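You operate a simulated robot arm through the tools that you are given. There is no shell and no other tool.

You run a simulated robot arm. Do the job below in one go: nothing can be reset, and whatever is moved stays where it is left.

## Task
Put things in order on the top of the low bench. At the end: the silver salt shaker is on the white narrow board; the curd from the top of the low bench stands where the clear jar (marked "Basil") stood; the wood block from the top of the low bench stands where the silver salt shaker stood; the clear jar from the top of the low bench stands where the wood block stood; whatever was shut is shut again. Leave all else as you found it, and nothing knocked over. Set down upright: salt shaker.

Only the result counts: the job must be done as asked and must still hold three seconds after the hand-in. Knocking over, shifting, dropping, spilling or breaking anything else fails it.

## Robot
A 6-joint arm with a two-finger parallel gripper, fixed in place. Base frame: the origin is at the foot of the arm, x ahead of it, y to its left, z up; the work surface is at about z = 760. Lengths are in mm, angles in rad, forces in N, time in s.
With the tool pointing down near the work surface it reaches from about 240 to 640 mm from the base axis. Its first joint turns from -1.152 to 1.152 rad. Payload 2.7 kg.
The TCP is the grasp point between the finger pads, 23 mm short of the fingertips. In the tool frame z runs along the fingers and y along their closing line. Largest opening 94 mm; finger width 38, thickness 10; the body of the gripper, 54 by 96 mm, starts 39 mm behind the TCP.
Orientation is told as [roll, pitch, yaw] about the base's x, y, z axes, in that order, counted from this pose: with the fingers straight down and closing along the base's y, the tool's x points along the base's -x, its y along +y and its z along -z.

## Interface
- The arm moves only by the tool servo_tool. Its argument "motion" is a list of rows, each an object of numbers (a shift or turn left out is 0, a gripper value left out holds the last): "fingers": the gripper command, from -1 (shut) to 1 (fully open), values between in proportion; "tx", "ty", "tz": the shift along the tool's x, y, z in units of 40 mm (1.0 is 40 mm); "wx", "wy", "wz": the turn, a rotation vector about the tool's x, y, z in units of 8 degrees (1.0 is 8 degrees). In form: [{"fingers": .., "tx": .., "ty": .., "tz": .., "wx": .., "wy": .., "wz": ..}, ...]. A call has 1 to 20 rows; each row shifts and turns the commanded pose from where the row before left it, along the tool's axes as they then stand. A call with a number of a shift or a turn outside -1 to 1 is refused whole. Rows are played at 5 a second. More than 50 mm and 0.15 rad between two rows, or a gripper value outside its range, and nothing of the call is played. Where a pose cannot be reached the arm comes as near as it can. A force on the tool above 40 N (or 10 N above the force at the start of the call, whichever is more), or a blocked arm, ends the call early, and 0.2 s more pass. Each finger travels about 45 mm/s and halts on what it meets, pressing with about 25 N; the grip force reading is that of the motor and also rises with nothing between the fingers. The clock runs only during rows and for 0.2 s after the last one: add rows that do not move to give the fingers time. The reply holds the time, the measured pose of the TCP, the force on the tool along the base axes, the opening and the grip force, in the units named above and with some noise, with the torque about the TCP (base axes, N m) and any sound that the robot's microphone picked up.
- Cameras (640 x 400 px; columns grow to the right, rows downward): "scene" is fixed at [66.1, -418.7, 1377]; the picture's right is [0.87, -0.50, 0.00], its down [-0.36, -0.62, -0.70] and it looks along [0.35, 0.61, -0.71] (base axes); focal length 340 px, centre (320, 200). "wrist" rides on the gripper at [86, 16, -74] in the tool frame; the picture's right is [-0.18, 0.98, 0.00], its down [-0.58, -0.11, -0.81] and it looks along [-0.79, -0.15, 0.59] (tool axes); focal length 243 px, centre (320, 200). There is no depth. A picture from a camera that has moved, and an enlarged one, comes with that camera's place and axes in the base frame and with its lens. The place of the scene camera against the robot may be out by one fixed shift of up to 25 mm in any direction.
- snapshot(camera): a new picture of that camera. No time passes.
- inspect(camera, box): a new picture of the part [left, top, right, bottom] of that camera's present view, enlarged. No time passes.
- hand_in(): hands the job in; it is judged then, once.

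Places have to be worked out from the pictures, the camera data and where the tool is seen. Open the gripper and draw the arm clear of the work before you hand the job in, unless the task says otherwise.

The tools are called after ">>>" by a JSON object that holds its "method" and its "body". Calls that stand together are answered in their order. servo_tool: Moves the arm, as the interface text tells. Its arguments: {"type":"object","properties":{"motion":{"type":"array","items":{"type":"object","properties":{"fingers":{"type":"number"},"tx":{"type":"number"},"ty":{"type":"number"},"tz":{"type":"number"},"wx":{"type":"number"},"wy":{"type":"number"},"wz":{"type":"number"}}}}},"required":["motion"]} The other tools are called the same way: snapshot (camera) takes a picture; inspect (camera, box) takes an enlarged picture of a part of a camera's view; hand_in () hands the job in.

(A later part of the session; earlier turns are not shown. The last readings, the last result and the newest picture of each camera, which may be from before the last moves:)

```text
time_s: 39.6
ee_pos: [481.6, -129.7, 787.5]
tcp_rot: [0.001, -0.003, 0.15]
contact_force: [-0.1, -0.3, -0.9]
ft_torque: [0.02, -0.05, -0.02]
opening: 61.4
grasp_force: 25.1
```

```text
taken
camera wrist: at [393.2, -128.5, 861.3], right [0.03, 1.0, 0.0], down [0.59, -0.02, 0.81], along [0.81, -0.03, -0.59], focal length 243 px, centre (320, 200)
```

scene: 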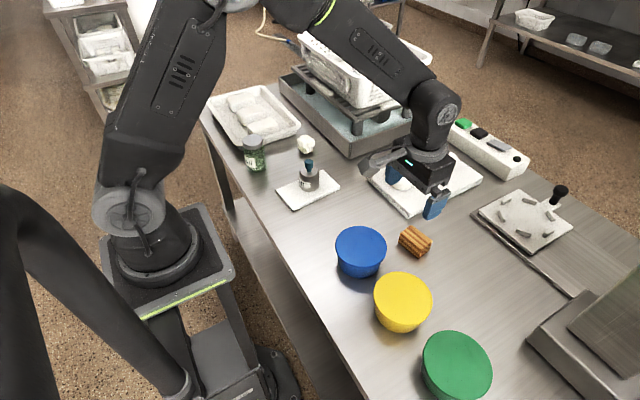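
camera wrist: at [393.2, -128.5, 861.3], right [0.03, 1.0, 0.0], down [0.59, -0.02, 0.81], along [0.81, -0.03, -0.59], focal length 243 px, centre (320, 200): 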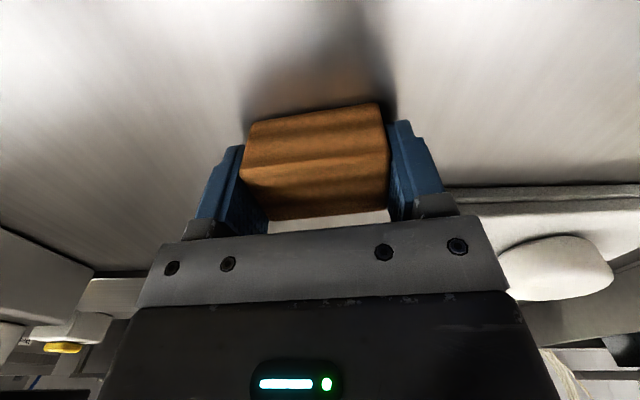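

The block is gripped at 61 mm and 25 N. I'll lift slowly.

>>> {"method": "servo_tool", "body": {"motion": [{"tz": -0.05}, {"tz": -0.1}, {"tz": -0.2}, {"tz": -0.3}, {"tz": -0.2}, {"tz": -0.1}, {}]}}

>>> {"method": "snapshot", "body": {"camera": "wrist"}}

```text
time_s: 41.2
ee_pos: [480.9, -130.4, 825.0]
tcp_rot: [0.0, 0.0, 0.151]
contact_force: [0.2, 0.0, -0.5]
ft_torque: [0.0, 0.03, -0.03]
opening: 61.3
grasp_force: 25.7
```

```text
taken
camera wrist: at [393.0, -128.5, 899.4], right [0.03, 1.0, 0.0], down [0.59, -0.02, 0.81], along [0.81, -0.03, -0.59], focal length 243 px, centre (320, 200)
```

wrist: 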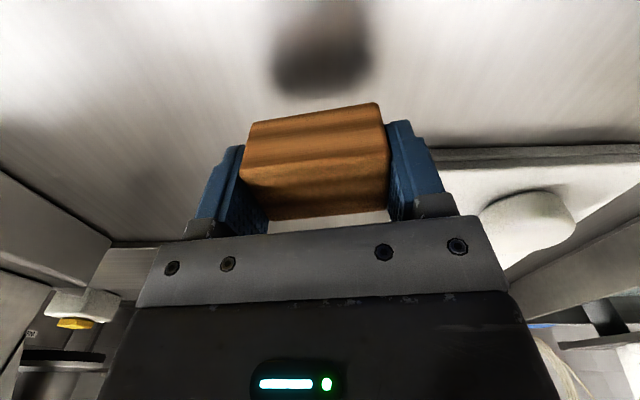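

The block is held firmly with no slip. I'll raise it another 50 mm and carry it to the shaker's old spot at about (516, -290).

>>> {"method": "servo_tool", "body": {"motion": [{"tz": -0.3}, {"tz": -0.5}, {"tz": -0.4}, {"ty": -0.3, "tx": -0.02}, {"ty": -0.6, "tx": -0.041}, {"ty": -0.7, "tx": -0.048}, {"ty": -0.7, "tx": -0.048}, {"ty": -0.7, "tx": -0.048}, {"ty": -0.6, "tx": -0.041}, {"ty": -0.35, "tx": -0.024}, {"ty": -0.125, "tx": -0.01}, {}]}}

>>> {"method": "snapshot", "body": {"camera": "wrist"}}

>>> {"method": "snapshot", "body": {"camera": "scene"}}

```text
time_s: 43.8
ee_pos: [517.7, -289.2, 872.7]
tcp_rot: [-0.001, 0.0, 0.151]
contact_force: [0.7, 0.0, -1.0]
ft_torque: [0.02, 0.0, 0.0]
opening: 61.4
grasp_force: 25.1
```

```text
taken
camera wrist: at [428.7, -288.2, 947.0], right [0.03, 1.0, 0.0], down [0.59, -0.02, 0.81], along [0.81, -0.03, -0.59], focal length 243 px, centre (320, 200)
```

wrist: 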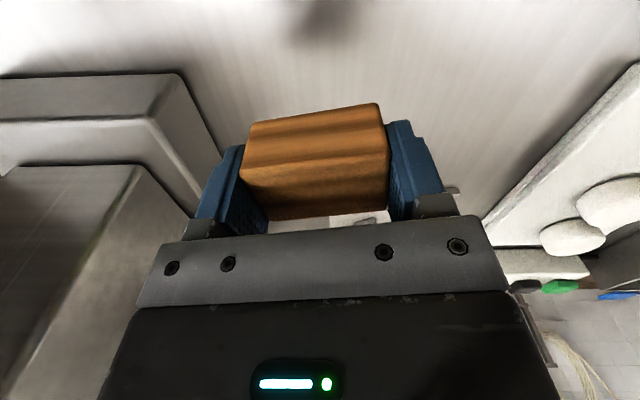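

```text
taken
```

scene: 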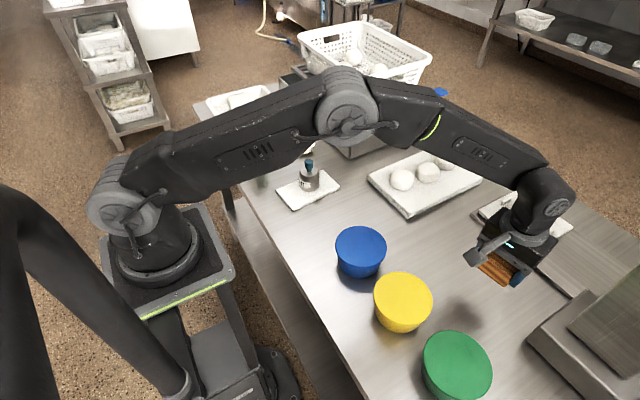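

The block hangs over the shaker's old spot, and TCP is about (516, -290). I'll descend to about 6 mm above the table.

>>> {"method": "servo_tool", "body": {"motion": [{"tz": 0.3}, {"tz": 0.45}, {"tz": 0.45}, {"tz": 0.4}, {"tz": 0.25}, {"tz": 0.12}, {}]}}

>>> {"method": "servo_tool", "body": {"motion": [{"tz": 0.05}, {"tz": 0.04}, {}]}}

```text
time_s: 45.4
ee_pos: [516.7, -289.3, 794.1]
tcp_rot: [0.001, 0.0, 0.151]
contact_force: [0.4, -0.3, -0.3]
ft_torque: [0.0, 0.04, 0.0]
opening: 61.5
grasp_force: 25.1
```

```text
time_s: 46.2
ee_pos: [516.5, -289.4, 791.3]
tcp_rot: [0.0, 0.0, 0.15]
contact_force: [-0.7, -0.8, 0.1]
ft_torque: [-0.01, -0.04, 0.03]
opening: 61.5
grasp_force: 24.9
```

There's no contact yet at z ≈ 791. I'll keep lowering in small steps.

>>> {"method": "servo_tool", "body": {"motion": [{"tz": 0.03}, {"tz": 0.03}, {}]}}

```text
time_s: 47.0
ee_pos: [517.1, -289.6, 787.8]
tcp_rot: [0.0, 0.001, 0.15]
contact_force: [-0.2, 0.1, -1.2]
ft_torque: [0.0, 0.01, -0.04]
opening: 61.5
grasp_force: 24.8
```

The block should be within about 1 mm of the table, so I'll take one more small step.

>>> {"method": "servo_tool", "body": {"motion": [{"tz": 0.025}, {"tz": 0.02}, {}]}}

```text
time_s: 47.8
ee_pos: [516.1, -289.7, 787.1]
tcp_rot: [0.0, 0.0, 0.15]
contact_force: [-1.4, 0.7, 4.6]
ft_torque: [0.11, 0.08, 0.01]
opening: 61.7
grasp_force: 25.0
```

Light contact of 4.6 N, so the block is down. I'll open the fingers and check.

>>> {"method": "servo_tool", "body": {"motion": [{"fingers": 0.8}, {}, {}, {}]}}

>>> {"method": "snapshot", "body": {"camera": "wrist"}}

```text
time_s: 48.8
ee_pos: [517.1, -289.7, 787.0]
tcp_rot: [-0.001, 0.0, 0.15]
contact_force: [0.0, -0.3, -0.7]
ft_torque: [0.0, 0.01, 0.01]
opening: 84.5
grasp_force: 0.1
```

```text
taken
camera wrist: at [428.7, -287.6, 860.8], right [0.03, 1.0, 0.0], down [0.59, -0.02, 0.81], along [0.81, -0.03, -0.59], focal length 243 px, centre (320, 200)
```

wrist: 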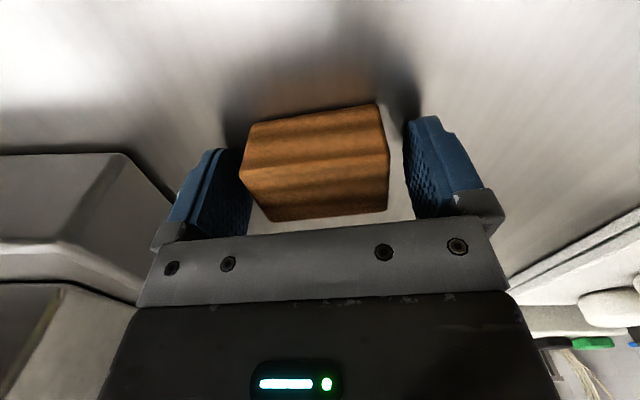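

The block is standing on the shaker's old spot and the fingers are clear of it. I'll lift away and move high toward the jar area.

>>> {"method": "servo_tool", "body": {"motion": [{"tz": -0.25}, {"tz": -0.5}, {"tz": -0.8}, {"tz": -0.9}, {"tz": -0.9}, {"tz": -0.9}, {"tz": -0.4, "fingers": 1}, {}]}}

>>> {"method": "snapshot", "body": {"camera": "scene"}}

>>> {"method": "servo_tool", "body": {"motion": [{"ty": 0.911, "tx": 0.2265}, {"ty": 0.911, "tx": 0.2265}, {"ty": 0.911, "tx": 0.2265}, {"ty": 0.911, "tx": 0.2265}, {"ty": 0.911, "tx": 0.2265}, {"ty": 0.911, "tx": 0.2265}, {"ty": 0.911, "tx": 0.2265}, {"ty": 0.911, "tx": 0.2265}, {"ty": 0.911, "tx": 0.2265}, {"ty": 0.911, "tx": 0.2265}, {"ty": 0.911, "tx": 0.2265}, {"ty": 0.911, "tx": 0.2265}, {"ty": 0.911, "tx": 0.2265}, {"ty": 0.911, "tx": 0.2265}, {"ty": 0.911, "tx": 0.2265}, {}]}}

>>> {"method": "snapshot", "body": {"camera": "scene"}}

>>> {"method": "snapshot", "body": {"camera": "wrist"}}

```text
time_s: 50.6
ee_pos: [516.2, -288.4, 971.7]
tcp_rot: [0.001, -0.001, 0.151]
contact_force: [0.0, 0.1, -0.2]
ft_torque: [0.01, 0.01, -0.03]
opening: 94.0
grasp_force: 0.0
```

```text
taken
```

scene: 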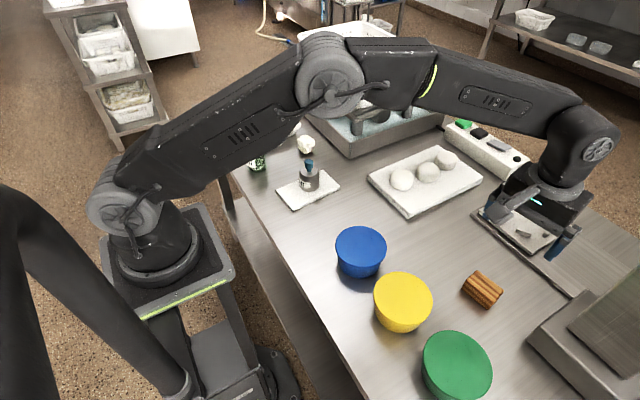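

```text
time_s: 54.0
ee_pos: [299.5, 229.5, 973.3]
tcp_rot: [0.001, -0.001, 0.15]
contact_force: [0.2, -0.2, 0.0]
ft_torque: [0.0, 0.0, 0.03]
opening: 94.0
grasp_force: 0.1
```

```text
taken
```

scene: 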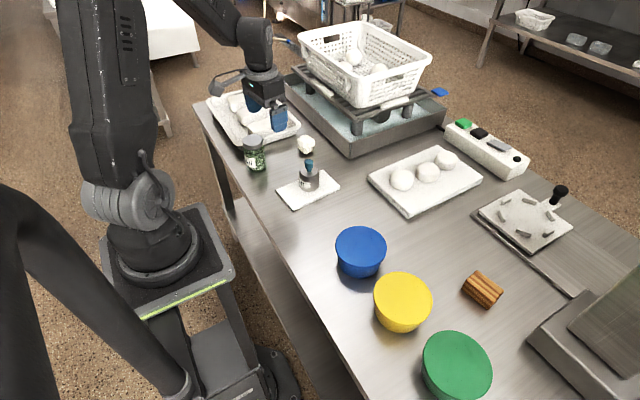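

```text
taken
camera wrist: at [211.1, 232.3, 1046.5], right [0.04, 1.0, 0.0], down [0.59, -0.02, 0.81], along [0.81, -0.03, -0.59], focal length 243 px, centre (320, 200)
```

wrist: 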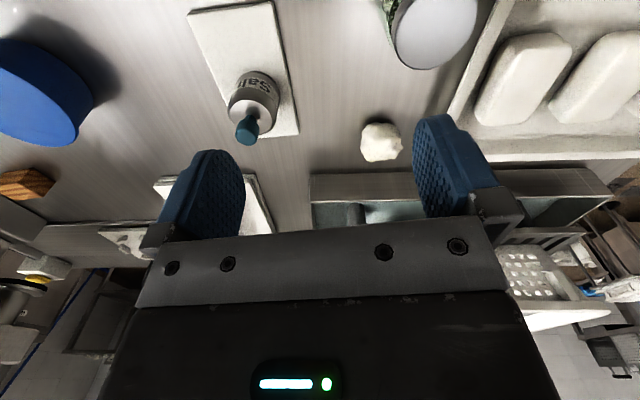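

All placed items are standing. Now I'll rotate the tool to yaw ≈ 90° so the fingers will close along x, clear of the tray, and look along +y at the jar.

>>> {"method": "servo_tool", "body": {"motion": [{"wz": -0.85}, {"wz": -0.85}, {"wz": -0.85}, {"wz": -0.85}, {"wz": -0.85}, {"wz": -0.85}, {"wz": -0.85}, {"wz": -0.85}, {"wz": -0.85}, {"wz": -0.85}, {"wz": -0.85}, {"wz": -0.82}, {}]}}

>>> {"method": "snapshot", "body": {"camera": "wrist"}}

>>> {"method": "snapshot", "body": {"camera": "scene"}}

```text
time_s: 56.8
ee_pos: [299.6, 230.2, 971.6]
tcp_rot: [-0.001, 0.0, 1.573]
contact_force: [0.3, -0.3, 0.7]
ft_torque: [-0.01, 0.02, 0.01]
opening: 94.0
grasp_force: 0.0
```

```text
taken
camera wrist: at [283.5, 142.2, 1046.5], right [-0.98, 0.18, 0.0], down [0.11, 0.58, 0.81], along [0.15, 0.79, -0.59], focal length 243 px, centre (320, 200)
```

wrist: 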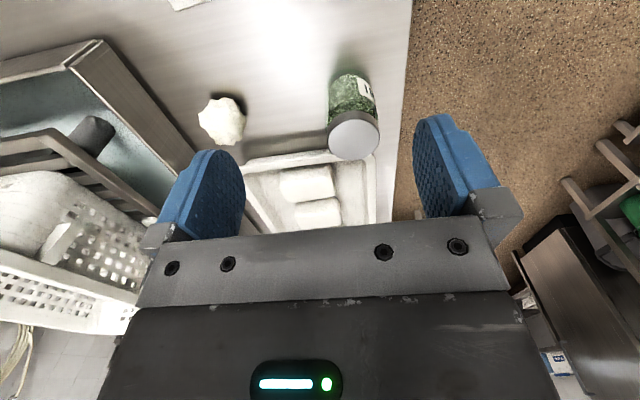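

```text
taken
```

scene: 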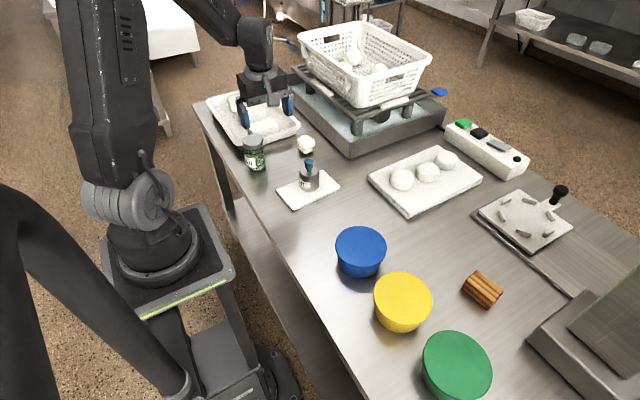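

Now the jar, the curd, the tray and the table edge are all in view. I'll enlarge the jar and the curd to measure them.

>>> {"method": "inspect", "body": {"camera": "wrist", "box": [300, 50, 420, 180]}}

>>> {"method": "inspect", "body": {"camera": "wrist", "box": [170, 70, 290, 170]}}

>>> {"method": "inspect", "body": {"camera": "scene", "box": [220, 110, 340, 200]}}

```text
3.08 times, centred on (360, 115) of wrist
camera zoom: at [283.5, 142.2, 1046.5], right [-0.98, 0.18, 0.0], down [0.11, 0.58, 0.81], along [0.15, 0.79, -0.59], focal length 746 px, centre (197, 462)
```

zoom: 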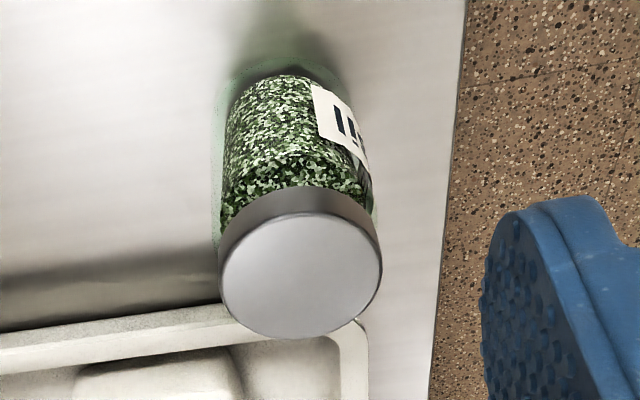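

```text
4.00 times, centred on (230, 120) of wrist
camera zoom: at [283.5, 142.2, 1046.5], right [-0.98, 0.18, 0.0], down [0.11, 0.58, 0.81], along [0.15, 0.79, -0.59], focal length 970 px, centre (680, 520)
```

zoom: 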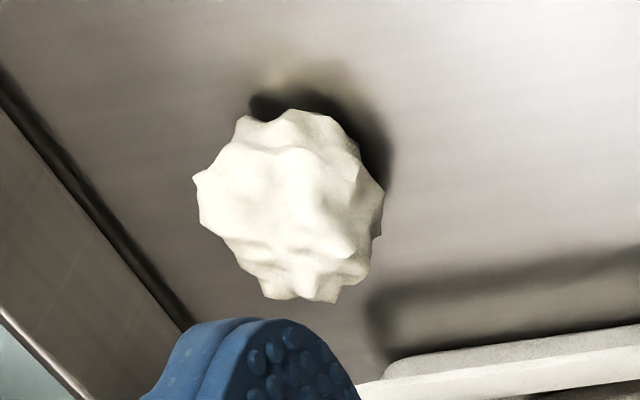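

```text
4.44 times, centred on (280, 155) of scene
camera zoom: at [66.1, -418.7, 1377.0], right [0.87, -0.5, 0.0], down [-0.36, -0.62, -0.7], along [0.35, 0.61, -0.71], focal length 1511 px, centre (498, 400)
```

zoom: 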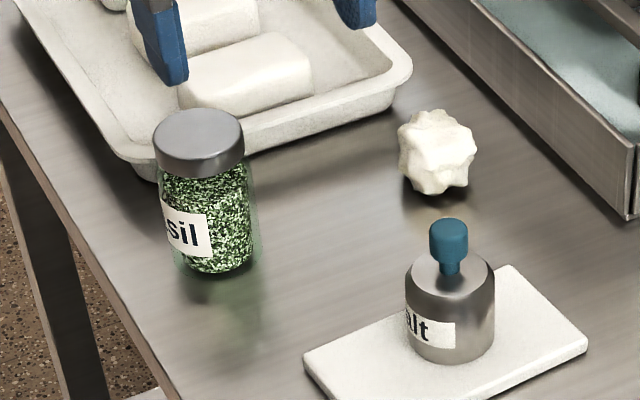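

The jar is about 88 mm tall with a lid of about 54 mm, near (277, 311). I'll move to directly above it, with the fingertips still above the lid, for a precise check.

>>> {"method": "servo_tool", "body": {"motion": [{"tx": -0.5, "ty": 0.14, "tz": 0.4}, {"tx": -0.5, "ty": 0.14, "tz": 0.4}, {"tx": -0.5, "ty": 0.14, "tz": 0.4}, {"tx": -0.5, "ty": 0.14, "tz": 0.4}, {}]}}

>>> {"method": "snapshot", "body": {"camera": "wrist"}}

>>> {"method": "inspect", "body": {"camera": "wrist", "box": [250, 0, 400, 150]}}

>>> {"method": "inspect", "body": {"camera": "scene", "box": [200, 70, 340, 190]}}

```text
time_s: 58.0
ee_pos: [276.4, 310.4, 908.6]
tcp_rot: [-0.001, 0.001, 1.571]
contact_force: [-0.4, 0.1, 0.3]
ft_torque: [0.01, -0.02, -0.01]
opening: 93.9
grasp_force: 0.0
```

```text
taken
camera wrist: at [260.7, 222.4, 982.7], right [-0.98, 0.18, 0.0], down [0.11, 0.58, 0.81], along [0.15, 0.79, -0.59], focal length 243 px, centre (320, 200)
```

wrist: 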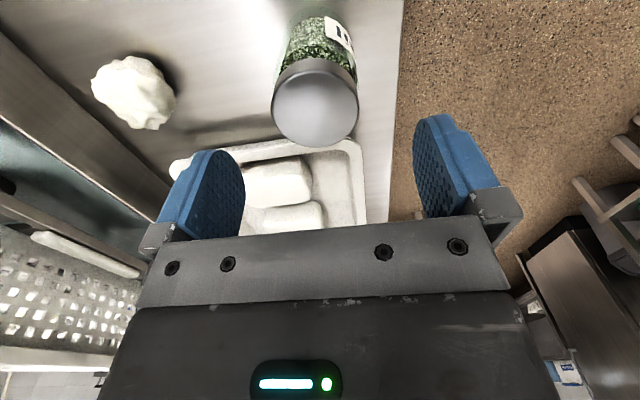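

```text
2.67 times, centred on (325, 75) of wrist
camera zoom: at [260.7, 222.4, 982.7], right [-0.98, 0.18, 0.0], down [0.11, 0.58, 0.81], along [0.15, 0.79, -0.59], focal length 647 px, centre (307, 533)
```

zoom: 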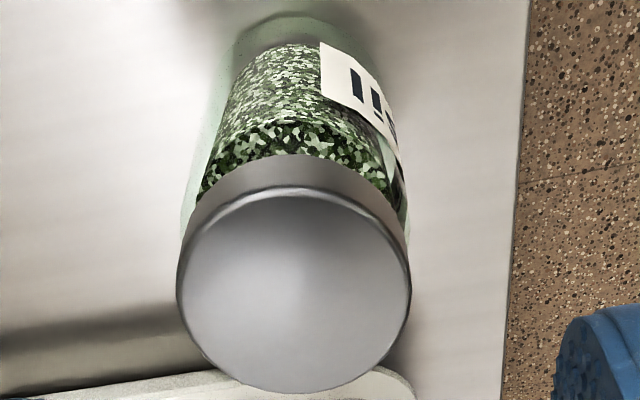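

```text
3.33 times, centred on (270, 130) of scene
camera zoom: at [66.1, -418.7, 1377.0], right [0.87, -0.5, 0.0], down [-0.36, -0.62, -0.7], along [0.35, 0.61, -0.71], focal length 1134 px, centre (487, 433)
```

zoom: 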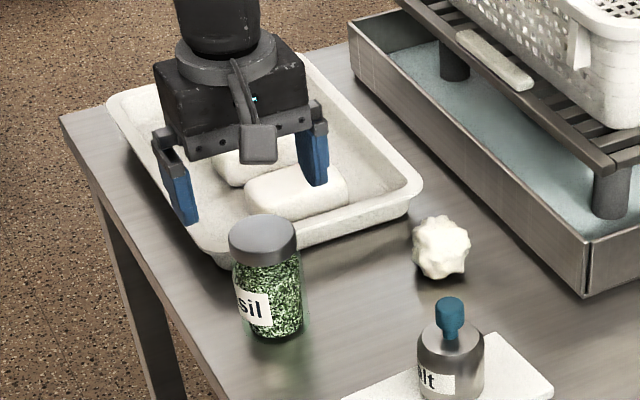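

The lid centre appears about 3 mm to +x of the tool axis and aligned in y, with the lid top near z ≈ 848–856. I'll correct x and descend partway to TCP z ≈ 828.

>>> {"method": "servo_tool", "body": {"motion": [{"ty": -0.065, "tz": 0.3}, {"tz": 0.4}, {"tz": 0.4}, {"tz": 0.4}, {"tz": 0.3}, {"tz": 0.2}, {}]}}

>>> {"method": "snapshot", "body": {"camera": "wrist"}}

>>> {"method": "inspect", "body": {"camera": "scene", "box": [200, 90, 320, 190]}}

```text
time_s: 59.6
ee_pos: [280.2, 309.5, 829.0]
tcp_rot: [0.0, 0.0, 1.571]
contact_force: [-0.1, 0.1, 0.3]
ft_torque: [-0.02, 0.02, -0.01]
opening: 94.0
grasp_force: 0.1
```

```text
taken
camera wrist: at [263.8, 222.0, 902.5], right [-0.98, 0.18, 0.0], down [0.11, 0.58, 0.81], along [0.15, 0.79, -0.59], focal length 243 px, centre (320, 200)
```

wrist: 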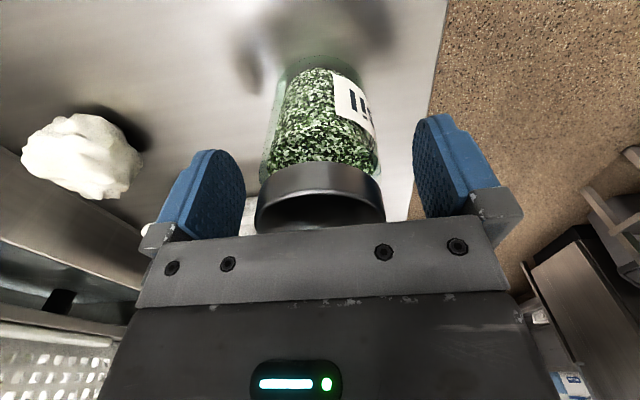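

```text
4.00 times, centred on (260, 140) of scene
camera zoom: at [66.1, -418.7, 1377.0], right [0.87, -0.5, 0.0], down [-0.36, -0.62, -0.7], along [0.35, 0.61, -0.71], focal length 1360 px, centre (560, 440)
```

zoom: 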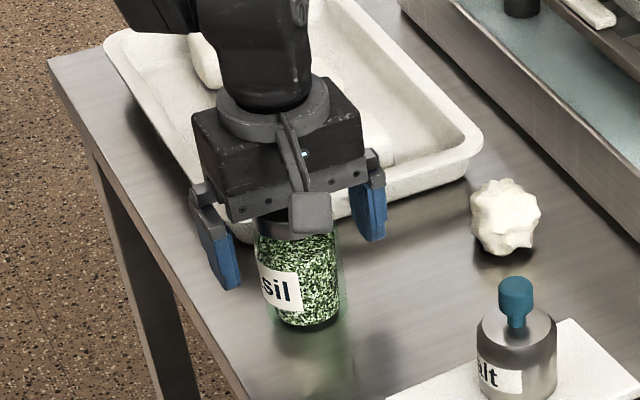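

No contact so far. I'll zoom in to judge the clearance between the lid top and the palm before going lower.

>>> {"method": "inspect", "body": {"camera": "wrist", "box": [230, 40, 410, 250]}}

>>> {"method": "inspect", "body": {"camera": "scene", "box": [235, 115, 305, 175]}}

```text
1.90 times, centred on (320, 145) of wrist
camera zoom: at [263.8, 222.0, 902.5], right [-0.98, 0.18, 0.0], down [0.11, 0.58, 0.81], along [0.15, 0.79, -0.59], focal length 462 px, centre (320, 305)
```

zoom: 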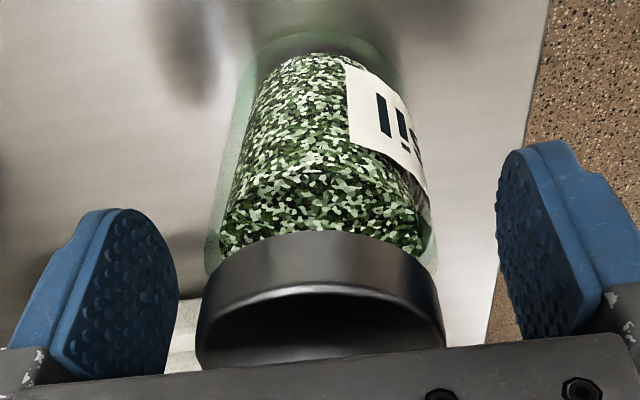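

```text
6.67 times, centred on (270, 145) of scene
camera zoom: at [66.1, -418.7, 1377.0], right [0.87, -0.5, 0.0], down [-0.36, -0.62, -0.7], along [0.35, 0.61, -0.71], focal length 2267 px, centre (653, 567)
```

zoom: 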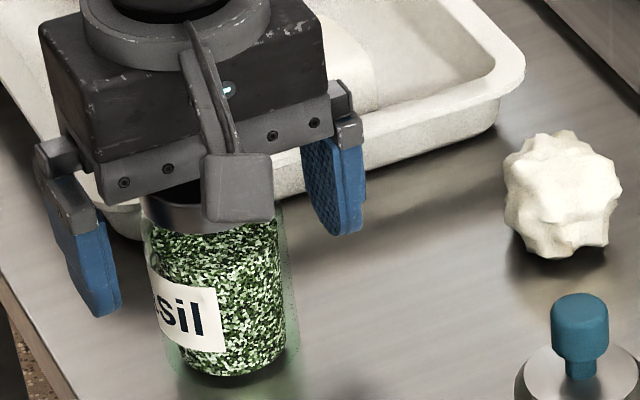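

The lid top is at about z = 855 and the palm is about 12 mm above it. The jar is centred between the fingers. I'll go 6 mm lower, which puts the pads on straight glass, and close.

>>> {"method": "servo_tool", "body": {"motion": [{"tz": 0.08}, {"tz": 0.07}, {}, {"fingers": -1}, {}, {}, {}, {}, {}]}}

>>> {"method": "inspect", "body": {"camera": "wrist", "box": [230, 40, 410, 250]}}

>>> {"method": "inspect", "body": {"camera": "scene", "box": [235, 115, 305, 175]}}

```text
time_s: 61.6
ee_pos: [278.4, 310.5, 823.3]
tcp_rot: [0.0, 0.001, 1.572]
contact_force: [0.5, 0.1, 0.9]
ft_torque: [-0.02, -0.06, 0.0]
opening: 57.2
grasp_force: 24.9
```

```text
1.90 times, centred on (320, 145) of wrist
camera zoom: at [263.6, 222.4, 896.6], right [-0.98, 0.18, 0.0], down [0.11, 0.58, 0.81], along [0.15, 0.79, -0.59], focal length 462 px, centre (320, 305)
```

zoom: 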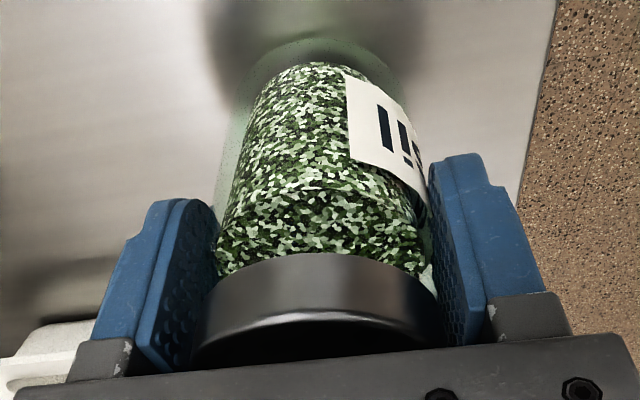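

```text
6.67 times, centred on (270, 145) of scene
camera zoom: at [66.1, -418.7, 1377.0], right [0.87, -0.5, 0.0], down [-0.36, -0.62, -0.7], along [0.35, 0.61, -0.71], focal length 2267 px, centre (653, 567)
```

zoom: 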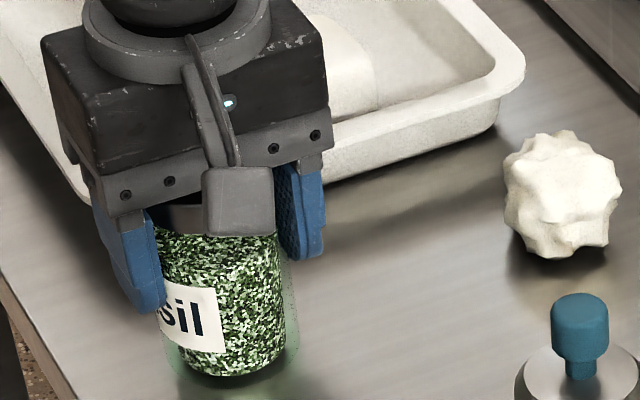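

The jar is gripped on the glass: 57 mm opening, 25 N. Its spot is about (279, 309). I'll lift slowly and check for slip.

>>> {"method": "servo_tool", "body": {"motion": [{"tz": -0.04}, {"tz": -0.08}, {"tz": -0.12}, {"tz": -0.15}, {"tz": -0.15}, {"tz": -0.1}, {}]}}

>>> {"method": "inspect", "body": {"camera": "wrist", "box": [230, 40, 410, 250]}}

>>> {"method": "inspect", "body": {"camera": "scene", "box": [220, 100, 320, 180]}}

```text
time_s: 63.2
ee_pos: [279.9, 310.3, 848.3]
tcp_rot: [0.001, 0.001, 1.57]
contact_force: [-0.4, 0.2, -1.7]
ft_torque: [-0.01, 0.01, -0.02]
opening: 57.3
grasp_force: 24.7
```

```text
1.90 times, centred on (320, 145) of wrist
camera zoom: at [263.5, 222.3, 922.0], right [-0.98, 0.18, 0.0], down [0.11, 0.58, 0.81], along [0.15, 0.79, -0.59], focal length 462 px, centre (320, 305)
```

zoom: 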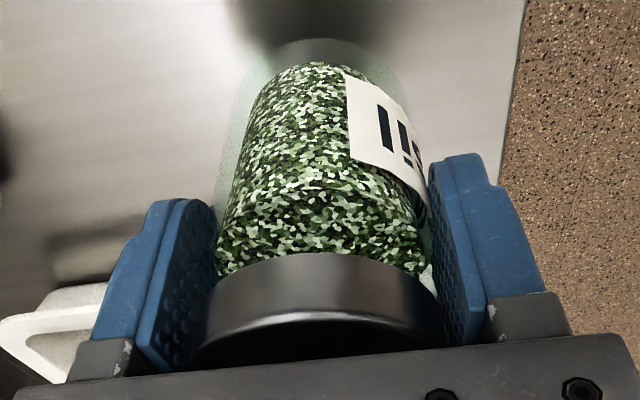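

```text
5.00 times, centred on (270, 140) of scene
camera zoom: at [66.1, -418.7, 1377.0], right [0.87, -0.5, 0.0], down [-0.36, -0.62, -0.7], along [0.35, 0.61, -0.71], focal length 1700 px, centre (570, 500)
```

zoom: 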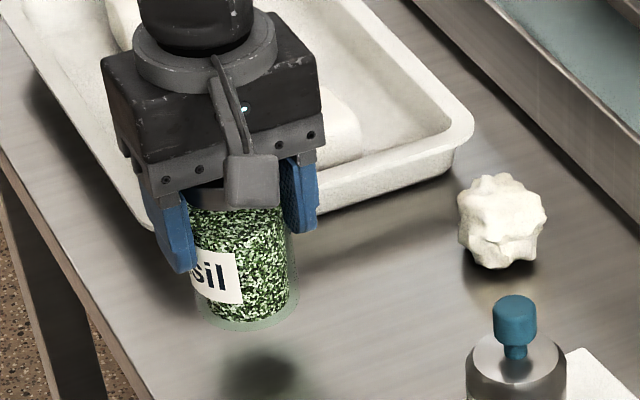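

The jar rides with no slip. I'll raise it to about z = 960, above everything nearby, and turn the tool back toward yaw ≈ 0.15.

>>> {"method": "servo_tool", "body": {"motion": [{"tz": -0.15}, {"tz": -0.35}, {"tz": -0.45}, {"tz": -0.45}, {"tz": -0.45}, {"tz": -0.45}, {"tz": -0.35}, {"tz": -0.2}, {}]}}

>>> {"method": "servo_tool", "body": {"motion": [{"wz": 0.4}, {"wz": 0.8}, {"wz": 0.9}, {"wz": 0.9}, {"wz": 0.9}, {"wz": 0.9}, {"wz": 0.9}, {"wz": 0.9}, {"wz": 0.9}, {"wz": 0.9}, {"wz": 0.9}, {"wz": 0.6}, {"wz": 0.3}, {}]}}

>>> {"method": "snapshot", "body": {"camera": "wrist"}}

>>> {"method": "snapshot", "body": {"camera": "scene"}}

```text
time_s: 65.2
ee_pos: [279.5, 308.6, 961.7]
tcp_rot: [0.0, 0.0, 1.57]
contact_force: [0.4, 0.2, -2.0]
ft_torque: [-0.03, 0.01, -0.01]
opening: 57.6
grasp_force: 24.7
```

```text
time_s: 68.2
ee_pos: [280.6, 308.5, 962.9]
tcp_rot: [0.001, 0.001, 0.143]
contact_force: [0.3, -0.8, -1.5]
ft_torque: [-0.01, -0.02, 0.0]
opening: 57.2
grasp_force: 25.5
```

```text
taken
camera wrist: at [192.0, 311.6, 1036.1], right [0.04, 1.0, 0.0], down [0.59, -0.02, 0.81], along [0.81, -0.03, -0.59], focal length 243 px, centre (320, 200)
```

wrist: 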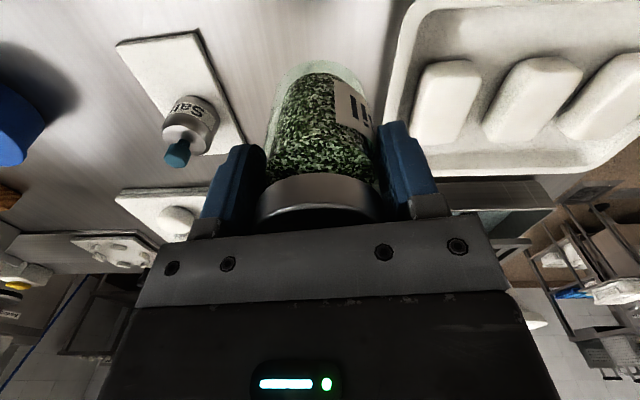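

```text
taken
```

scene: 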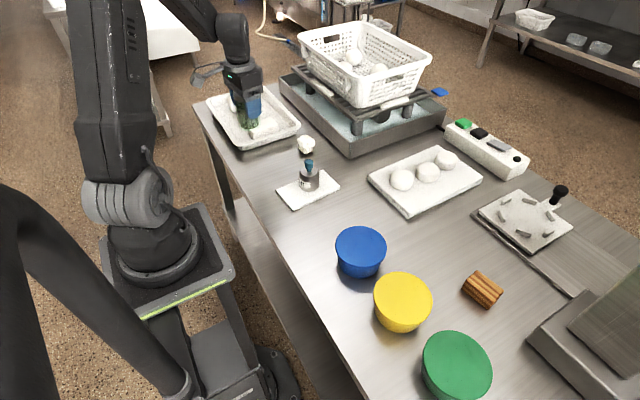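

The jar is steady, with yaw at 0.145. I'll carry it across at z ≈ 962, with its base about 40 mm above the shaker's knob, to above the block's old spot (480.5, -130.5).

>>> {"method": "servo_tool", "body": {"motion": [{"ty": -0.24, "tx": -0.07}, {"ty": -0.48, "tx": -0.14}, {"ty": -0.8, "tx": -0.2334}, {"ty": -0.8, "tx": -0.2334}, {"ty": -0.8, "tx": -0.2334}, {"ty": -0.8, "tx": -0.2334}, {"ty": -0.8, "tx": -0.2334}, {"ty": -0.8, "tx": -0.2334}, {"ty": -0.8, "tx": -0.2334}, {"ty": -0.8, "tx": -0.2334}, {"ty": -0.8, "tx": -0.2334}, {"ty": -0.8, "tx": -0.2334}, {"ty": -0.8, "tx": -0.2334}, {"ty": -0.8, "tx": -0.2334}, {"ty": -0.72, "tx": -0.21}, {"ty": -0.4, "tx": -0.117}, {"ty": -0.16, "tx": -0.047}, {}]}}

>>> {"method": "snapshot", "body": {"camera": "wrist"}}

>>> {"method": "snapshot", "body": {"camera": "scene"}}

```text
time_s: 72.0
ee_pos: [481.9, -129.5, 961.8]
tcp_rot: [-0.001, -0.001, 0.147]
contact_force: [0.4, 0.1, -2.5]
ft_torque: [-0.01, 0.02, 0.01]
opening: 57.2
grasp_force: 24.9
```

```text
taken
camera wrist: at [393.8, -127.2, 1036.5], right [0.04, 1.0, 0.0], down [0.59, -0.02, 0.81], along [0.81, -0.03, -0.59], focal length 243 px, centre (320, 200)
```

wrist: 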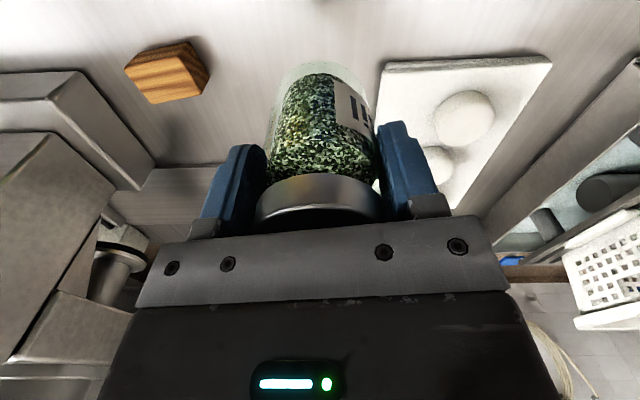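

```text
taken
```

scene: 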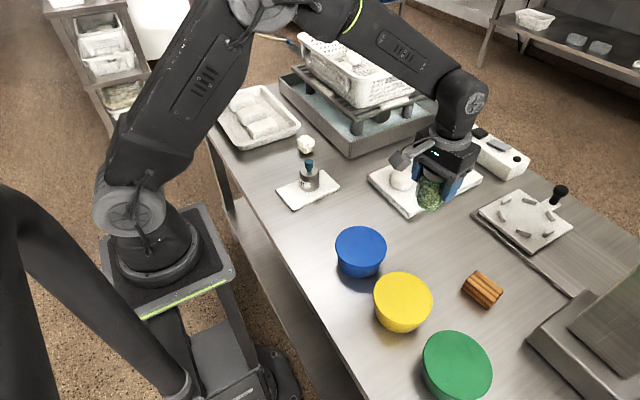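

TCP is about (481, -130), right over the block's old spot. I'll descend to about 8 mm above the table.

>>> {"method": "servo_tool", "body": {"motion": [{"tz": 0.2}, {"tz": 0.4}, {"tz": 0.4}, {"tz": 0.4}, {"tz": 0.4}, {"tz": 0.4}, {"tz": 0.4}, {"tz": 0.35}, {"tz": 0.2}, {"tz": 0.12}, {}]}}

>>> {"method": "snapshot", "body": {"camera": "wrist"}}

>>> {"method": "inspect", "body": {"camera": "scene", "box": [350, 130, 510, 270]}}

```text
time_s: 74.4
ee_pos: [481.9, -130.3, 831.9]
tcp_rot: [0.001, 0.001, 0.147]
contact_force: [0.5, 0.3, -2.0]
ft_torque: [-0.01, -0.02, -0.03]
opening: 57.3
grasp_force: 25.1
```

```text
taken
camera wrist: at [393.7, -127.5, 905.2], right [0.04, 1.0, 0.0], down [0.59, -0.02, 0.81], along [0.81, -0.03, -0.59], focal length 243 px, centre (320, 200)
```

wrist: 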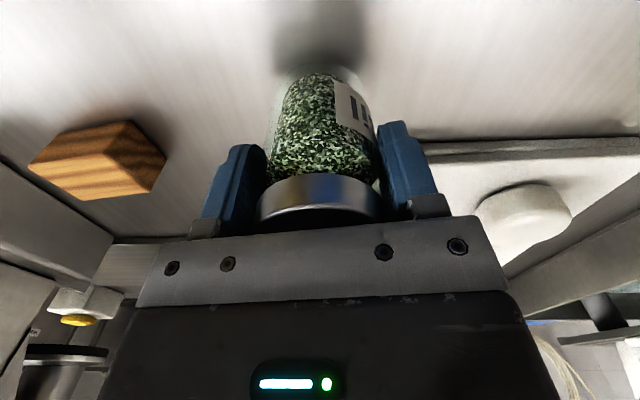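

```text
2.86 times, centred on (430, 200) of scene
camera zoom: at [66.1, -418.7, 1377.0], right [0.87, -0.5, 0.0], down [-0.36, -0.62, -0.7], along [0.35, 0.61, -0.71], focal length 972 px, centre (6, 200)
```

zoom: 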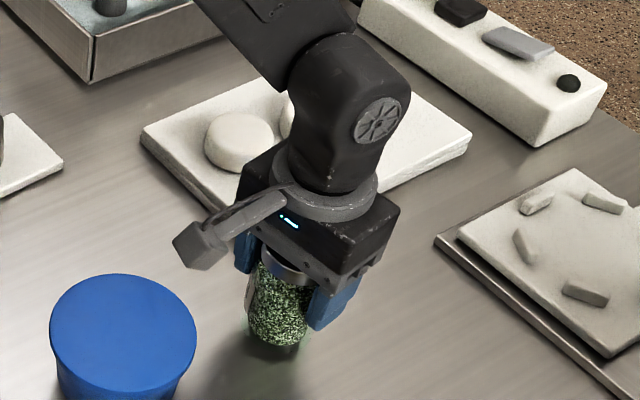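

All clear around the jar. I'll lower it in 1–2 mm steps until contact.

>>> {"method": "servo_tool", "body": {"motion": [{"tz": 0.05}, {"tz": 0.05}, {"tz": 0.04}, {}]}}

>>> {"method": "servo_tool", "body": {"motion": [{"tz": 0.025}, {"tz": 0.025}, {}]}}

```text
time_s: 75.4
ee_pos: [481.1, -130.1, 825.1]
tcp_rot: [0.001, 0.0, 0.147]
contact_force: [-0.5, 0.6, -1.3]
ft_torque: [0.03, 0.01, 0.0]
opening: 57.1
grasp_force: 24.6
```

```text
time_s: 76.2
ee_pos: [481.9, -129.8, 823.9]
tcp_rot: [0.0, 0.0, 0.147]
contact_force: [-0.1, -0.7, -2.5]
ft_torque: [-0.01, -0.01, 0.03]
opening: 57.2
grasp_force: 25.2
```

There's still no contact at z ≈ 824, so I'll take one more small step.

>>> {"method": "servo_tool", "body": {"motion": [{"tz": 0.02}, {"tz": 0.02}, {}]}}

```text
time_s: 77.0
ee_pos: [481.6, -130.0, 822.9]
tcp_rot: [0.001, 0.001, 0.147]
contact_force: [-3.3, 1.4, 8.2]
ft_torque: [0.2, 0.27, 0.03]
opening: 57.1
grasp_force: 24.7
```

Contact at 8 N, so the jar is on the table. I'll open the fingers to about 76 mm and check.

>>> {"method": "servo_tool", "body": {"motion": [{"tz": -0.01}, {"fingers": 0.62}, {}, {}, {}]}}

>>> {"method": "snapshot", "body": {"camera": "wrist"}}

```text
time_s: 78.2
ee_pos: [481.3, -129.5, 822.4]
tcp_rot: [-0.001, 0.0, 0.146]
contact_force: [-0.3, -0.2, 0.2]
ft_torque: [-0.01, 0.0, -0.02]
opening: 76.5
grasp_force: 0.1
```

```text
taken
camera wrist: at [393.1, -127.4, 896.7], right [0.04, 1.0, 0.0], down [0.59, -0.02, 0.81], along [0.81, -0.03, -0.59], focal length 243 px, centre (320, 200)
```

wrist: 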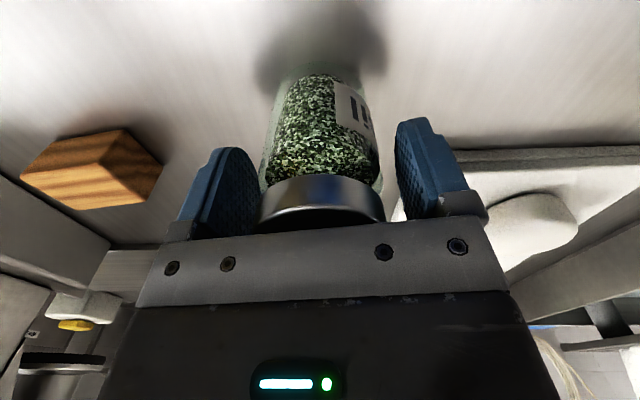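

The jar stands free on the block's old spot. I'll rise straight up and go toward the curd, then turn to yaw 90° again.

>>> {"method": "servo_tool", "body": {"motion": [{"tz": -0.2}, {"tz": -0.4}, {"tz": -0.6}, {"tz": -0.8}, {"tz": -0.8}, {"tz": -0.7}, {"ty": 0.918, "tx": -0.031}, {"ty": 0.918, "tx": -0.031}, {"ty": 0.918, "tx": -0.031}, {"ty": 0.918, "tx": -0.031}, {"ty": 0.918, "tx": -0.031}, {"ty": 0.918, "tx": -0.031}, {"ty": 0.918, "tx": -0.031}, {"ty": 0.918, "tx": -0.031}, {"ty": 0.918, "tx": -0.031}, {"ty": 0.918, "tx": -0.031}, {}]}}

>>> {"method": "servo_tool", "body": {"motion": [{"wz": -0.85, "fingers": 1}, {"wz": -0.85}, {"wz": -0.85}, {"wz": -0.85}, {"wz": -0.85}, {"wz": -0.85}, {"wz": -0.85}, {"wz": -0.85}, {"wz": -0.85}, {"wz": -0.85}, {"wz": -0.85}, {"wz": -0.85}, {}]}}

>>> {"method": "snapshot", "body": {"camera": "wrist"}}

>>> {"method": "snapshot", "body": {"camera": "scene"}}

```text
time_s: 81.8
ee_pos: [439.0, 236.2, 961.4]
tcp_rot: [0.0, 0.0, 0.147]
contact_force: [-0.6, -0.5, -0.4]
ft_torque: [0.0, 0.0, 0.01]
opening: 76.4
grasp_force: 0.0
```

```text
time_s: 84.6
ee_pos: [438.3, 236.2, 962.0]
tcp_rot: [0.0, 0.0, 1.571]
contact_force: [-0.3, -1.1, 0.3]
ft_torque: [0.01, 0.03, 0.01]
opening: 94.2
grasp_force: 0.0
```

```text
taken
camera wrist: at [423.6, 147.4, 1036.5], right [-0.98, 0.18, 0.0], down [0.11, 0.58, 0.81], along [0.15, 0.79, -0.59], focal length 243 px, centre (320, 200)
```

wrist: 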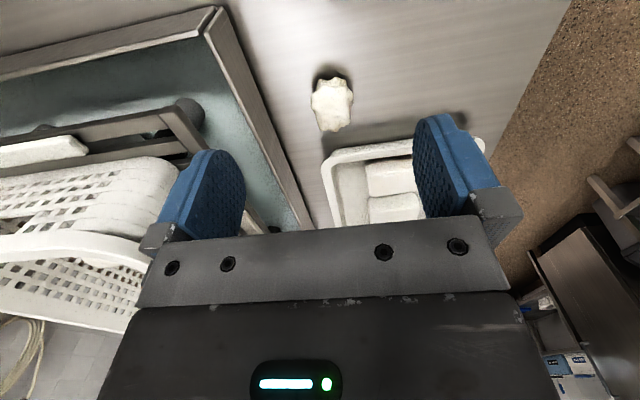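

```text
taken
```

scene: 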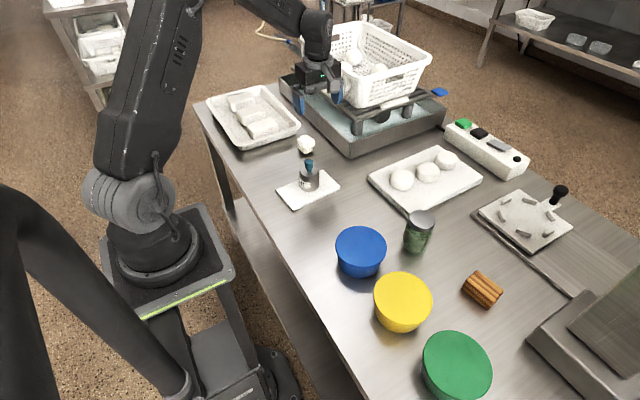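

The jar now stands where the block was. I'll enlarge the curd and its surroundings to measure it.

>>> {"method": "inspect", "body": {"camera": "wrist", "box": [280, 50, 390, 150]}}

>>> {"method": "inspect", "body": {"camera": "scene", "box": [270, 110, 350, 180]}}

>>> {"method": "inspect", "body": {"camera": "scene", "box": [280, 40, 400, 160]}}

```text
4.00 times, centred on (335, 100) of wrist
camera zoom: at [423.6, 147.4, 1036.5], right [-0.98, 0.18, 0.0], down [0.11, 0.58, 0.81], along [0.15, 0.79, -0.59], focal length 970 px, centre (260, 600)
```

zoom: 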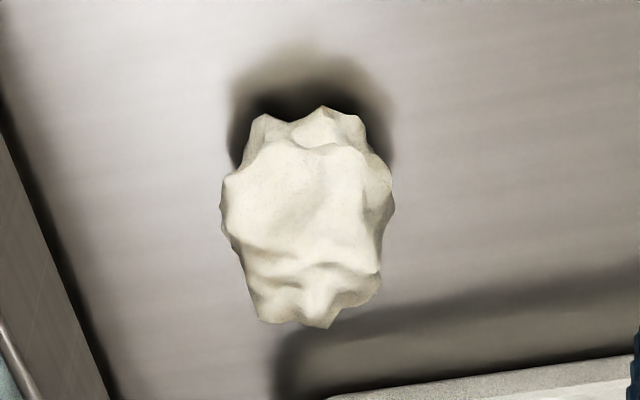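

```text
5.71 times, centred on (310, 145) of scene
camera zoom: at [66.1, -418.7, 1377.0], right [0.87, -0.5, 0.0], down [-0.36, -0.62, -0.7], along [0.35, 0.61, -0.71], focal length 1943 px, centre (377, 514)
```

zoom: 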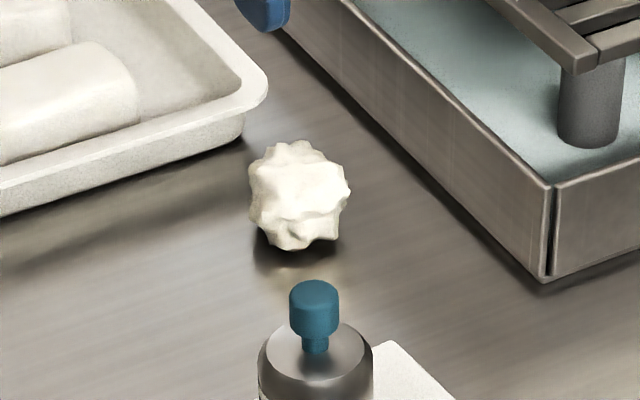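

```text
3.33 times, centred on (340, 100) of scene
camera zoom: at [66.1, -418.7, 1377.0], right [0.87, -0.5, 0.0], down [-0.36, -0.62, -0.7], along [0.35, 0.61, -0.71], focal length 1134 px, centre (253, 533)
```

zoom: 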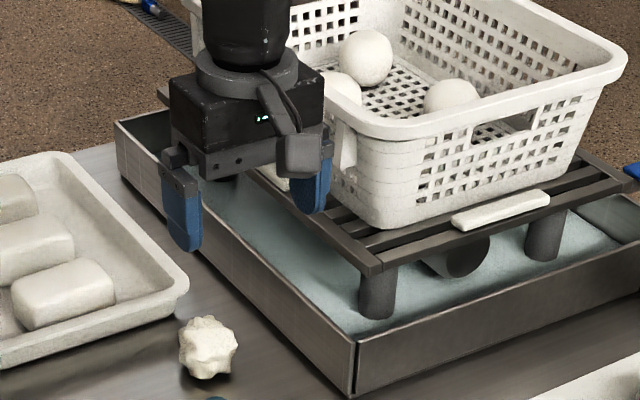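

The curd is about 50 mm across, centred near (438, 306, 785). The bin wall is about 75 mm to its +x side and the basket is farther still. I'll move above the curd at z ≈ 870 and recheck the alignment.

>>> {"method": "servo_tool", "body": {"motion": [{"tx": -0.45, "tz": 0.55}, {"tx": -0.45, "tz": 0.55}, {"tx": -0.45, "tz": 0.55}, {"tx": -0.45, "ty": 0.025, "tz": 0.55}, {}, {}]}}

>>> {"method": "snapshot", "body": {"camera": "wrist"}}

>>> {"method": "inspect", "body": {"camera": "wrist", "box": [260, 0, 380, 120]}}

>>> {"method": "inspect", "body": {"camera": "scene", "box": [260, 60, 380, 180]}}

```text
time_s: 86.0
ee_pos: [438.6, 307.6, 873.7]
tcp_rot: [0.0, 0.0, 1.571]
contact_force: [0.7, -0.1, 0.2]
ft_torque: [0.02, 0.0, -0.01]
opening: 93.8
grasp_force: 0.0
```

```text
taken
camera wrist: at [422.0, 219.7, 947.3], right [-0.98, 0.18, 0.0], down [0.11, 0.58, 0.81], along [0.15, 0.79, -0.59], focal length 243 px, centre (320, 200)
```

wrist: 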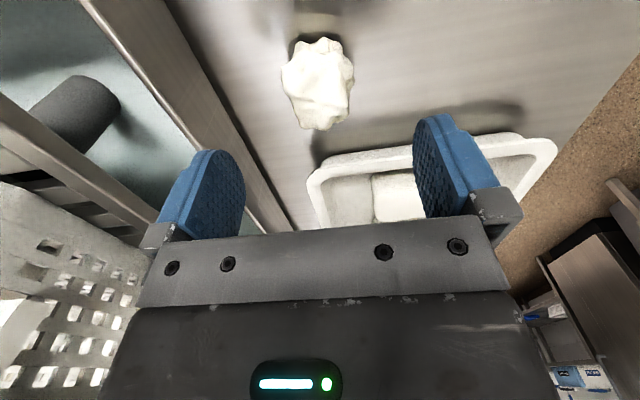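

```text
3.33 times, centred on (320, 60) of wrist
camera zoom: at [422.0, 219.7, 947.3], right [-0.98, 0.18, 0.0], down [0.11, 0.58, 0.81], along [0.15, 0.79, -0.59], focal length 809 px, centre (320, 667)
```

zoom: 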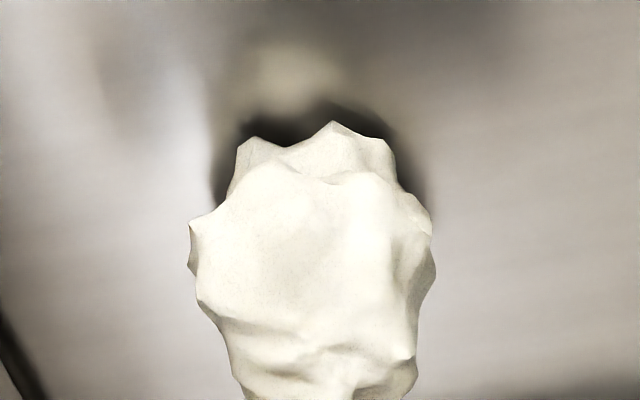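

```text
3.33 times, centred on (320, 120) of scene
camera zoom: at [66.1, -418.7, 1377.0], right [0.87, -0.5, 0.0], down [-0.36, -0.62, -0.7], along [0.35, 0.61, -0.71], focal length 1134 px, centre (320, 467)
```

zoom: 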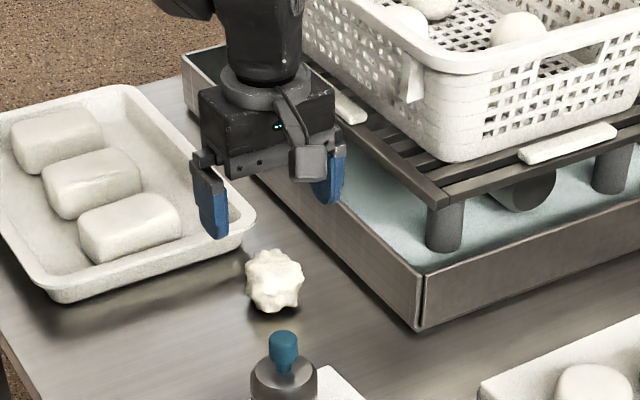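

The curd is centred to within about 1 mm under the tool, and the bin wall at x ≈ 520 leaves about 25 mm beyond the outer finger. I'll descend to TCP z ≈ 787.

>>> {"method": "servo_tool", "body": {"motion": [{"tz": 0.4}, {"tz": 0.45}, {"tz": 0.45}, {"tz": 0.4}, {"tz": 0.28}, {"tz": 0.16}, {}]}}

>>> {"method": "snapshot", "body": {"camera": "wrist"}}

>>> {"method": "inspect", "body": {"camera": "scene", "box": [260, 80, 360, 180]}}

```text
time_s: 87.6
ee_pos: [438.7, 307.7, 789.5]
tcp_rot: [-0.001, 0.0, 1.571]
contact_force: [-0.1, 0.1, -0.1]
ft_torque: [0.02, -0.02, 0.02]
opening: 93.8
grasp_force: 0.0
```

```text
taken
camera wrist: at [422.6, 219.9, 862.6], right [-0.98, 0.18, 0.0], down [0.11, 0.58, 0.81], along [0.15, 0.79, -0.59], focal length 243 px, centre (320, 200)
```

wrist: 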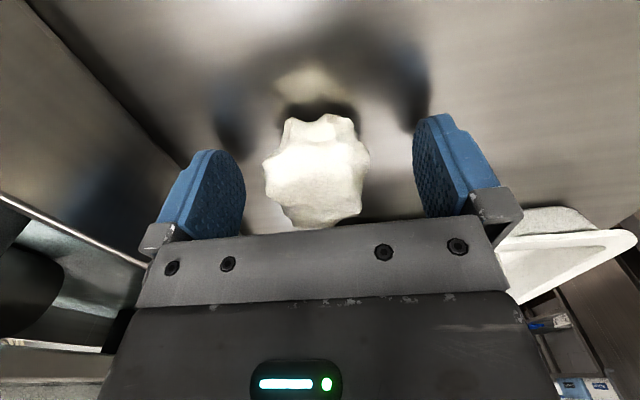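

```text
4.00 times, centred on (310, 130) of scene
camera zoom: at [66.1, -418.7, 1377.0], right [0.87, -0.5, 0.0], down [-0.36, -0.62, -0.7], along [0.35, 0.61, -0.71], focal length 1360 px, centre (360, 480)
```

zoom: 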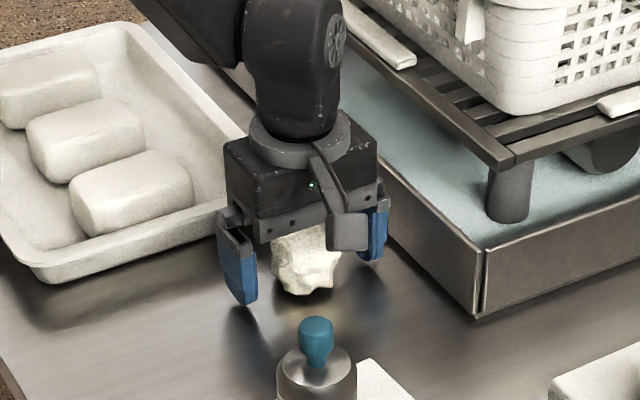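

The curd is centred between the fingers and clear of the tray and bin. I'll close on it.

>>> {"method": "servo_tool", "body": {"motion": [{"fingers": -1}, {}, {}, {}, {}, {}, {}]}}

>>> {"method": "snapshot", "body": {"camera": "wrist"}}

```text
time_s: 89.2
ee_pos: [438.2, 307.5, 788.7]
tcp_rot: [0.0, 0.0, 1.572]
contact_force: [0.2, 0.3, 0.8]
ft_torque: [0.0, 0.0, 0.03]
opening: 50.5
grasp_force: 24.9
```

```text
taken
camera wrist: at [422.5, 219.9, 862.7], right [-0.98, 0.18, 0.0], down [0.11, 0.58, 0.81], along [0.15, 0.79, -0.59], focal length 243 px, centre (320, 200)
```

wrist: 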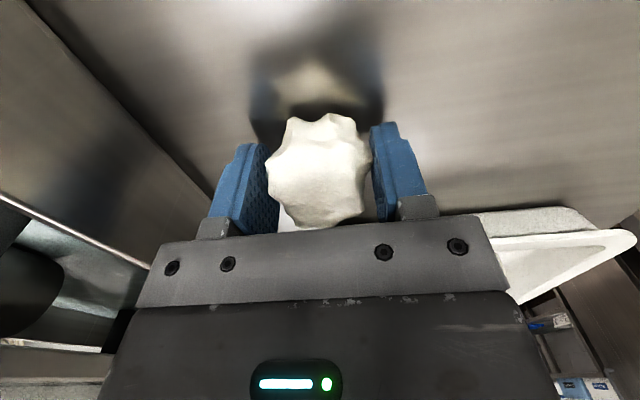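

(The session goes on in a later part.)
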